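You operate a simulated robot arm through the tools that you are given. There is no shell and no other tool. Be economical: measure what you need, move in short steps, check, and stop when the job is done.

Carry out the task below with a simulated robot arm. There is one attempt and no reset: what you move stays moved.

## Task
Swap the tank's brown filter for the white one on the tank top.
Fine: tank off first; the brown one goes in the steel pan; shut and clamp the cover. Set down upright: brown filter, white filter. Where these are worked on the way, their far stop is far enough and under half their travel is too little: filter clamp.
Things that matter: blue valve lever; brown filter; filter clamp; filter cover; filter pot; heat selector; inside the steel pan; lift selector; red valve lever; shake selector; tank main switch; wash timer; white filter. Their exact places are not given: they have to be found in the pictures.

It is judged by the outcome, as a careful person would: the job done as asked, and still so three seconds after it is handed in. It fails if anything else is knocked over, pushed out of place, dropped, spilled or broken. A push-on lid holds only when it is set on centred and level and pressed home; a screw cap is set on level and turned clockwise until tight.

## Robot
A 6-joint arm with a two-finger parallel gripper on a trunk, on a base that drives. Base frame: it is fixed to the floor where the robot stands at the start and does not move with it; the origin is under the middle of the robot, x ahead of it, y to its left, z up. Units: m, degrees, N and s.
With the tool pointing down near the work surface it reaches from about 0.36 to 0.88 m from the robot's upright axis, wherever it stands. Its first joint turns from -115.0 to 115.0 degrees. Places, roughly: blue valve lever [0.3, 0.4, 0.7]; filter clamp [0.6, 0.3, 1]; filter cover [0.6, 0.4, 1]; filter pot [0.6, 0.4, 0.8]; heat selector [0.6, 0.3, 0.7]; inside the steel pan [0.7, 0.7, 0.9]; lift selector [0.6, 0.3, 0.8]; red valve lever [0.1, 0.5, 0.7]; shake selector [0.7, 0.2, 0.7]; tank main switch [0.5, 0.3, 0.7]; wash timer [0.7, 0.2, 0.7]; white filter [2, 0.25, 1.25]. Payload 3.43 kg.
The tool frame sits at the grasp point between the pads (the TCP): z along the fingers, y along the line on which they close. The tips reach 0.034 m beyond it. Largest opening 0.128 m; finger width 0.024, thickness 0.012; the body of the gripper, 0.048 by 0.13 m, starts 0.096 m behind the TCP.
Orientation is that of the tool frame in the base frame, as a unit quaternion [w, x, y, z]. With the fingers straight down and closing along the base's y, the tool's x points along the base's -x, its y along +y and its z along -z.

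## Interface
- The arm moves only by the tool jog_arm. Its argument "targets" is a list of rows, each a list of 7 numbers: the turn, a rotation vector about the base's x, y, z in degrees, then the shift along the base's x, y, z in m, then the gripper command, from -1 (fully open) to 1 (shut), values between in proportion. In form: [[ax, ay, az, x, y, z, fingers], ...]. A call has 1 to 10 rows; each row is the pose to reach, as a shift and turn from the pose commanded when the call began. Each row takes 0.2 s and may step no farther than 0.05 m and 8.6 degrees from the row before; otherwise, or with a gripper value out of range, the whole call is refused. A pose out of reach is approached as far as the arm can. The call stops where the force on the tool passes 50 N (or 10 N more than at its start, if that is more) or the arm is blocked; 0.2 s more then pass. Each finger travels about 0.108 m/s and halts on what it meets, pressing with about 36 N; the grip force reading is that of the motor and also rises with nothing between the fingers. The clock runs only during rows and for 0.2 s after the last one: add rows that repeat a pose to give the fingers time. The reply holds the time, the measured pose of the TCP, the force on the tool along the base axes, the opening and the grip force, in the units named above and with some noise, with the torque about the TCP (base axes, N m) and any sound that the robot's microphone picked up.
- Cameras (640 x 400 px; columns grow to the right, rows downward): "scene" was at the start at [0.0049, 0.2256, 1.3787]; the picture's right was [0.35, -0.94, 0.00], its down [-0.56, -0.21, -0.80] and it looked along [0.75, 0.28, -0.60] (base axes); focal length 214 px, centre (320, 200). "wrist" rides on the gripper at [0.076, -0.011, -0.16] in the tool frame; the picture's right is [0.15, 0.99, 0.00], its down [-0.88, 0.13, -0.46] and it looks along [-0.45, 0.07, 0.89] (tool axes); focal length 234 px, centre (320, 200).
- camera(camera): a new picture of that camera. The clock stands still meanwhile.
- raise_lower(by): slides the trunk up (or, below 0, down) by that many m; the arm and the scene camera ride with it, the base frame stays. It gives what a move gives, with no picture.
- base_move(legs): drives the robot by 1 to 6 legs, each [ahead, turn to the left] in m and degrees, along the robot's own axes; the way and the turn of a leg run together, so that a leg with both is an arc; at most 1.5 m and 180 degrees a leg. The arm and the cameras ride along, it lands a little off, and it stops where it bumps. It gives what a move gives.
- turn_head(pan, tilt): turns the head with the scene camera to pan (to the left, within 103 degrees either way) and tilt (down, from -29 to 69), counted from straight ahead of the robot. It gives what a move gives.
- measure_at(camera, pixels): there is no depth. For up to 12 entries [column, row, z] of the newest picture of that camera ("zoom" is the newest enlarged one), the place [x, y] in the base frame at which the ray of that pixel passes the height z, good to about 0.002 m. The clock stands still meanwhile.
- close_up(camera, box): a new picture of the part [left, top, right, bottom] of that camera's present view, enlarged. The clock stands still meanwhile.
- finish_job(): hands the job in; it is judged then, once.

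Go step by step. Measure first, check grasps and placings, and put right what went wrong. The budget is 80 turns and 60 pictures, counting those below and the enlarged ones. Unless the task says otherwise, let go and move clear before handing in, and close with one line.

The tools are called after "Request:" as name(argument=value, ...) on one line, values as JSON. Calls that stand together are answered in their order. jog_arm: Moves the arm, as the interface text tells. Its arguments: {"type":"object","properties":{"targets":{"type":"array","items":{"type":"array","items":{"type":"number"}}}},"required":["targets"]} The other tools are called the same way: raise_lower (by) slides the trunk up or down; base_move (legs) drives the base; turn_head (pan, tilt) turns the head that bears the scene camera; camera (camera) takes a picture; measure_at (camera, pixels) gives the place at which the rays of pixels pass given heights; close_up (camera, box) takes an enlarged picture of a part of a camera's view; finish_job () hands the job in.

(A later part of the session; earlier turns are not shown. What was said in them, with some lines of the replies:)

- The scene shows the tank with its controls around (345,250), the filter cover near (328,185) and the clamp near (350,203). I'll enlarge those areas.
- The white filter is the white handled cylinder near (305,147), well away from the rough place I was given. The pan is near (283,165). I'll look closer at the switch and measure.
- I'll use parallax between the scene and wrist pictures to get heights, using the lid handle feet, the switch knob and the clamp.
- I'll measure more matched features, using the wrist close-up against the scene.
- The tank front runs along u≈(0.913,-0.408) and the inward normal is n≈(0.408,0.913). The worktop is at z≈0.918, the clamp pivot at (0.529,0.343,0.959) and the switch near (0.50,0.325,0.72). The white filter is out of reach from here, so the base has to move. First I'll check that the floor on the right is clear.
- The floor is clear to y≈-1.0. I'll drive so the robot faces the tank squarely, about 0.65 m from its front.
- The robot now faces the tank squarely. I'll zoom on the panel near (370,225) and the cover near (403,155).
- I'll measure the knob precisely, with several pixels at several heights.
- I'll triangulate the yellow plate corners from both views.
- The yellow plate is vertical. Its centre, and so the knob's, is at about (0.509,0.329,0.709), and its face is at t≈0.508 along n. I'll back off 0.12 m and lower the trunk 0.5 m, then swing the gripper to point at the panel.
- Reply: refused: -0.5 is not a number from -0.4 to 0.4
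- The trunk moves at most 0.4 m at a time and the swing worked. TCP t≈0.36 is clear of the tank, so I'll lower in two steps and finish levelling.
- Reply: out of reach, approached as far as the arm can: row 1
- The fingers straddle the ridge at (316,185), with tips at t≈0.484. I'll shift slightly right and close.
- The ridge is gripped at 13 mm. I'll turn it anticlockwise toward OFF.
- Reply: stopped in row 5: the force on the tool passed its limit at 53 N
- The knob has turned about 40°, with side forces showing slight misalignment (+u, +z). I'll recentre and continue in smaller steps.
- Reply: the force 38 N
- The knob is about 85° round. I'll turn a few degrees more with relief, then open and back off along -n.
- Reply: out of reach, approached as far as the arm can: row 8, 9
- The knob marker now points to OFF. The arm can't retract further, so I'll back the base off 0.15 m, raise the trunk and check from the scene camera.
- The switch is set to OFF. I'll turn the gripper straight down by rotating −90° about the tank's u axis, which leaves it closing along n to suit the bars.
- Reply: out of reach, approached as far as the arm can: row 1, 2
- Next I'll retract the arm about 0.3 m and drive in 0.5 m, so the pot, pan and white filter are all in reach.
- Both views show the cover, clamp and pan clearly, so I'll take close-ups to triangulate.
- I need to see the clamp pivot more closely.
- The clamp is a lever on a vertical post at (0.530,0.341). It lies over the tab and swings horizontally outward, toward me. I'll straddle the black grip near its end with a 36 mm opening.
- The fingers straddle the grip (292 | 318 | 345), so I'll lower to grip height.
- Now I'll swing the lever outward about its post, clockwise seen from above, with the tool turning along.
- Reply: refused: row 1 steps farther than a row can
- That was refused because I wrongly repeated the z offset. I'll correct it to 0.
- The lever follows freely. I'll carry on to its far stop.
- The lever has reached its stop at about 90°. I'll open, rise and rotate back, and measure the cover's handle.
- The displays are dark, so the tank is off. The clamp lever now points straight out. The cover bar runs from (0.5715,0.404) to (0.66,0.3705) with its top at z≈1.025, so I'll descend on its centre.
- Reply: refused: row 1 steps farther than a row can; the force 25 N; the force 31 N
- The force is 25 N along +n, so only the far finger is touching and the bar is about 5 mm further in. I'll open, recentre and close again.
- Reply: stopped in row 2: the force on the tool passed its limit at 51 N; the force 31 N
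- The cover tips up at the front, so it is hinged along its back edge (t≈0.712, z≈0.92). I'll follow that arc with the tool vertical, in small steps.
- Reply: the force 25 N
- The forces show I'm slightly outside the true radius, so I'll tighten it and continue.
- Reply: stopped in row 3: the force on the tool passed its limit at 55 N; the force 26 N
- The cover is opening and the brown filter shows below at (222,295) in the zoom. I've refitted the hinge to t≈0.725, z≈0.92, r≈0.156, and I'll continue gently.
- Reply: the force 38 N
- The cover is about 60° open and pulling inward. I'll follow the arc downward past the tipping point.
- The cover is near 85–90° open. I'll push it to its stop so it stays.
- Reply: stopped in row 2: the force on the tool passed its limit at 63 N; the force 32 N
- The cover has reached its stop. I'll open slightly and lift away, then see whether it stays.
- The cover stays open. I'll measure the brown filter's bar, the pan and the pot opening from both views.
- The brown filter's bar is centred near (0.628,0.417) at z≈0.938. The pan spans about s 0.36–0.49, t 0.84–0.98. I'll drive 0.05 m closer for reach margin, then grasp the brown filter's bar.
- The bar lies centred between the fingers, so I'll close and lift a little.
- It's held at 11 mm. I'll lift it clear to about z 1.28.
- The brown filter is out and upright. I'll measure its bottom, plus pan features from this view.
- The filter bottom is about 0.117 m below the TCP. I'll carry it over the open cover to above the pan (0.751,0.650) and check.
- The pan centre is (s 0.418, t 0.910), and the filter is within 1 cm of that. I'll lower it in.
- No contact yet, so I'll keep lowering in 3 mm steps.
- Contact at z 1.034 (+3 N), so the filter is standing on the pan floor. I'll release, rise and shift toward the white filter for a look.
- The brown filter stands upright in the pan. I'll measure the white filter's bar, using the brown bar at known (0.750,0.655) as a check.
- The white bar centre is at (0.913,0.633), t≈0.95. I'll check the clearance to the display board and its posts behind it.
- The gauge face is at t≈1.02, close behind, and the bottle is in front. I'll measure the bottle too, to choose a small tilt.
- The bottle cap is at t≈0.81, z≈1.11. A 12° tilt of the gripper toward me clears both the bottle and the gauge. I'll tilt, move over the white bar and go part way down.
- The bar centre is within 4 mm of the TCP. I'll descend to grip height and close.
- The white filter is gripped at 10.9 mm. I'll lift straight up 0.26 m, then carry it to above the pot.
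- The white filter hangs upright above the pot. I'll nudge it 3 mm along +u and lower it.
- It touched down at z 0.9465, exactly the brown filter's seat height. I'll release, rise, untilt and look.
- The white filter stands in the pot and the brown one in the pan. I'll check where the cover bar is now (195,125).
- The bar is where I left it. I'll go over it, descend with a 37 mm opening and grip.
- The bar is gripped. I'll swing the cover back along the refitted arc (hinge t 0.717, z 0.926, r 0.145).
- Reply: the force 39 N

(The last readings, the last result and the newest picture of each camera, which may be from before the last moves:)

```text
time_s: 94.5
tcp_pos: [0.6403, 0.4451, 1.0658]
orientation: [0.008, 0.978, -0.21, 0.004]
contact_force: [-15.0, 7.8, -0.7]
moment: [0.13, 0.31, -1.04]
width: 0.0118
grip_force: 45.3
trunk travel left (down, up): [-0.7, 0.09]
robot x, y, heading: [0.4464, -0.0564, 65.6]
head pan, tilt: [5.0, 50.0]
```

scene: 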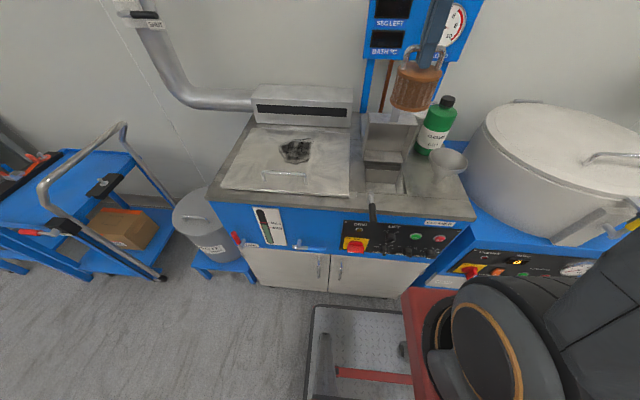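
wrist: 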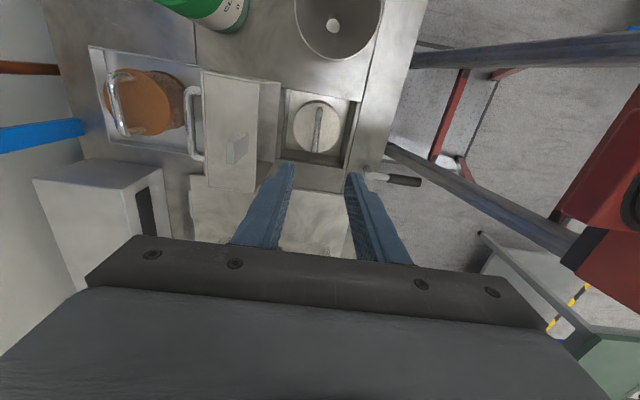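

Request:
jog_arm(targets=[[0, 0, 0, -0.0076, -0.0143, -0.008, 0.9], [0, 0, 0, -0.0138, -0.0281, -0.018, 0.9], [0, 0, 0, -0.0195, -0.0409, -0.0295, 0.9], [0, 0, 0, -0.0243, -0.0515, -0.041, 0.9], [0, 0, 0, -0.0243, -0.0517, -0.044, 0.9]])

Request:
close_up(camera="scene", box=[340, 100, 468, 210])

```text
time_s: 95.8
tcp_pos: [0.6177, 0.392, 1.022]
orientation: [0.007, 0.978, -0.209, 0.004]
contact_force: [-12.5, -9.2, 20.5]
moment: [0.34, 0.15, 0.1]
width: 0.0126
grip_force: 5.5
trunk travel left (down, up): [-0.7, 0.09]
robot x, y, heading: [0.4501, -0.0525, 65.3]
head pan, tilt: [5.0, 50.0]
```

```text
3.64 times, centred on (404, 155) of scene
```

zoom: 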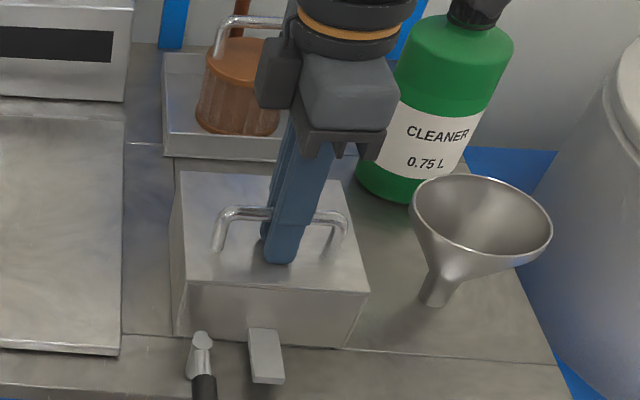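

The cover is down at z 1.022, its closed height, with +20 N seating it, and the brown filter is upright in the pan. I'll release, rise and turn toward the clamp lever.

Request:
jog_arm(targets=[[0, 0, 0, 0, 0, 0, 0.3], [0, 0, 0, 0, 0, 0, 0.3], [0, 0, 0, 0, 0, 0.05, 0.3], [0, 0, 0, 0, 0, 0.1, 0.3], [0, 0, 0, 0, 0, 0.15, 0.44], [0, 0, -8, -0.02, -0.02, 0.15, 0.44], [0, 0, -16, -0.04, -0.04, 0.15, 0.44], [0, 0, -24, -0.06, -0.06, 0.15, 0.44], [0, 0, -32, -0.08, -0.08, 0.15, 0.44], [0, 0, -40, -0.1, -0.1, 0.15, 0.44]])

Request:
jog_arm(targets=[[0, 0, -8, -0.01, -0.012, 0, 0.44], [0, 0, -16, -0.022, -0.029, 0, 0.44], [0, 0, -24, -0.022, -0.029, 0, 0.44], [0, 0, -32, -0.022, -0.029, 0, 0.44], [0, 0, -40, -0.022, -0.029, 0, 0.44], [0, 0, -48, -0.022, -0.029, 0, 0.44], [0, 0, -51, -0.022, -0.029, -0.04, 0.44], [0, 0, -51, -0.022, -0.029, -0.085, 0.44], [0, 0, -51, -0.022, -0.029, -0.12, 0.44], [0, 0, -51, -0.022, -0.029, -0.12, 0.44]])

Request:
camera(camera="wrist")

```text
time_s: 98.0
tcp_pos: [0.5177, 0.2935, 1.1725]
orientation: [0.008, 0.846, -0.533, 0.002]
contact_force: [0.0, 0.5, -0.2]
moment: [-0.03, 0.02, 0.02]
width: 0.0358
grip_force: 0.1
trunk travel left (down, up): [-0.7, 0.09]
robot x, y, heading: [0.4458, -0.0589, 65.4]
head pan, tilt: [5.0, 50.0]
```

```text
time_s: 100.2
tcp_pos: [0.496, 0.2647, 1.051]
orientation: [-0.007, -0.536, 0.844, 0.002]
contact_force: [-0.3, -0.1, 0.4]
moment: [0.01, 0.0, -0.03]
width: 0.0359
grip_force: 0.1
trunk travel left (down, up): [-0.7, 0.09]
robot x, y, heading: [0.4476, -0.0571, 65.4]
head pan, tilt: [5.0, 50.0]
```

```text
3 pictures are left
```

wrist: 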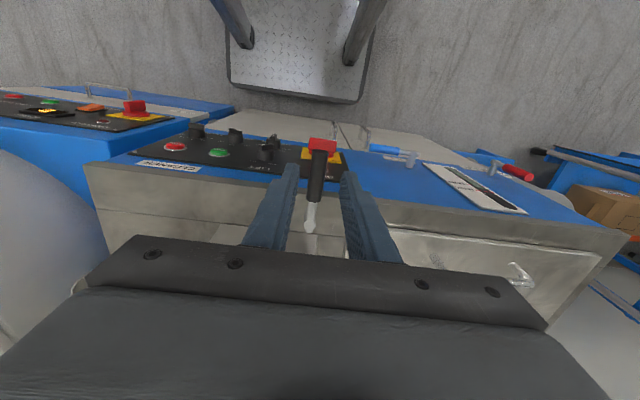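

The lever lies between the fingers (315,180). I'll lower onto it and swing it back toward the cover.

Request:
jog_arm(targets=[[0, 0, 0, 0, 0, -0.041, 0.44], [0, 0, 0, 0, 0, -0.081, 0.44], [0, 0, 0, 0, 0, -0.081, 0.6], [0, 0, 8, 0.0109, -0.0039, -0.081, 0.6], [0, 0, 16, 0.0224, -0.0064, -0.081, 0.6], [0, 0, 24, 0.0339, -0.0072, -0.081, 0.6], [0, 0, 32, 0.0456, -0.0064, -0.081, 0.6], [0, 0, 40, 0.0571, -0.004, -0.081, 0.6], [0, 0, 48, 0.068, 0, -0.081, 0.6]])

Request:
jog_arm(targets=[[0, 0, 8, 0.0103, 0.0054, 0, 0.6], [0, 0, 16, 0.0197, 0.0123, 0, 0.6], [0, 0, 24, 0.0281, 0.0204, 0, 0.6], [0, 0, 32, 0.0353, 0.0295, 0, 0.6], [0, 0, 40, 0.041, 0.0396, 0, 0.6], [0, 0, 43, 0.0429, 0.0436, 0, 0.6], [0, 0, 44, 0.0434, 0.0455, 0, 0.6]])

```text
time_s: 102.2
tcp_pos: [0.5634, 0.2641, 0.9711]
orientation: [0.009, 0.833, -0.553, 0.002]
contact_force: [-0.1, 0.4, -0.8]
moment: [0.02, -0.01, 0.0]
width: 0.0263
grip_force: 0.1
out of reach, approached as far as the arm can: row 1, 2, 3, 4, 5, 6, 7
trunk travel left (down, up): [-0.7, 0.09]
robot x, y, heading: [0.4476, -0.0584, 65.5]
head pan, tilt: [5.0, 50.0]
```

```text
time_s: 103.8
tcp_pos: [0.6068, 0.3109, 0.972]
orientation: [0.006, 0.98, -0.201, 0.005]
contact_force: [0.1, -1.2, -0.6]
moment: [0.0, -0.02, -0.03]
width: 0.0265
grip_force: 0.2
trunk travel left (down, up): [-0.7, 0.09]
robot x, y, heading: [0.4483, -0.0544, 65.6]
head pan, tilt: [5.0, 50.0]
```

There was no stop force, and some early rows were at the edge of reach. I'll check whether the lever came along.

Request:
close_up(camera="scene", box=[345, 140, 441, 215])

```text
5.33 times, centred on (393, 178) of scene
```

zoom: 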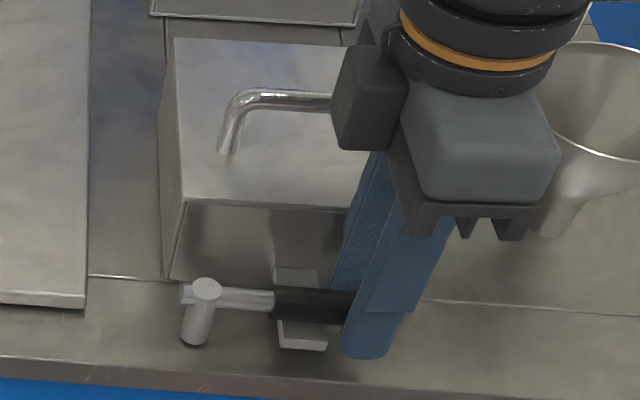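

The lever lies over the tab again. I'll nudge it inward to make sure it is against its stop, then release and rise.

Request:
jog_arm(targets=[[0, 0, 1, 0.0012, 0.0027, 0, 0.6], [0, 0, 2, 0.0024, 0.0055, 0, 0.6], [0, 0, 2, 0.0024, 0.0055, 0, 0.6]])

```text
time_s: 104.5
tcp_pos: [0.6093, 0.3139, 0.9718]
orientation: [0.008, 0.983, -0.184, 0.004]
contact_force: [-7.2, -10.2, 1.7]
moment: [-0.16, 0.08, -0.11]
width: 0.0307
grip_force: 4.8
trunk travel left (down, up): [-0.7, 0.09]
robot x, y, heading: [0.4466, -0.0559, 65.2]
head pan, tilt: [5.0, 50.0]
```

The 12 N reaction shows the lever is at its stop. I'll back off a few mm to centre, open slightly and rise clear.

Request:
jog_arm(targets=[[0, 0, -2, -0.0024, -0.0055, 0, 0.5], [0, 0, -2, -0.0024, -0.0055, 0, 0.45], [0, 0, -2, -0.0024, -0.0055, 0.04, 0.45], [0, 0, -2, -0.0024, -0.0055, 0.085, 0.45], [0, 0, -2, -0.0024, -0.0055, 0.13, 0.45], [0, 0, -2, -0.0024, -0.0055, 0.175, 0.45], [0, 0, -2, -0.0024, -0.0055, 0.22, 0.45]])

Request:
camera(camera="scene")

Request:
close_up(camera="scene", box=[340, 90, 468, 250])

```text
time_s: 106.2
tcp_pos: [0.6081, 0.3099, 1.1913]
orientation: [0.007, 0.979, -0.202, 0.004]
contact_force: [-0.5, 0.6, -0.5]
moment: [0.01, 0.0, 0.0]
width: 0.0352
grip_force: 0.1
trunk travel left (down, up): [-0.7, 0.09]
robot x, y, heading: [0.4521, -0.0563, 65.6]
head pan, tilt: [5.0, 50.0]
```

```text
1 pictures are left
```

scene: 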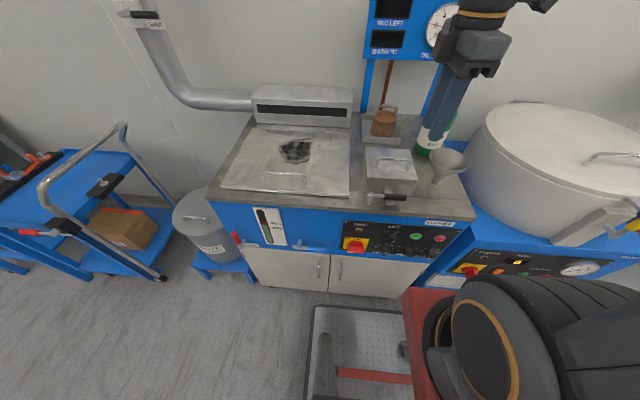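

```text
2.50 times, centred on (404, 170) of scene
```

zoom: 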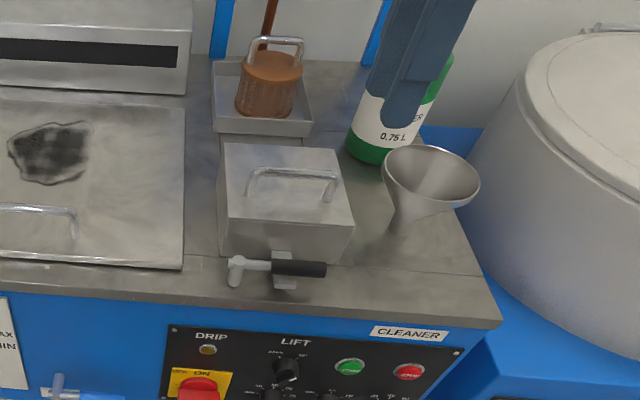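

The close-up shows the brown filter upright in the pan (270,85), the cover flat and shut, and the clamp lever back over its tab (290,268). The displays are dark and the gripper is clear, so I'm handing in.

Request:
finish_job()

```text
The job is handed in.
```

The tank is switched off, the brown filter stands in the steel pan, the white filter is in the pot, and the cover is shut and clamped.
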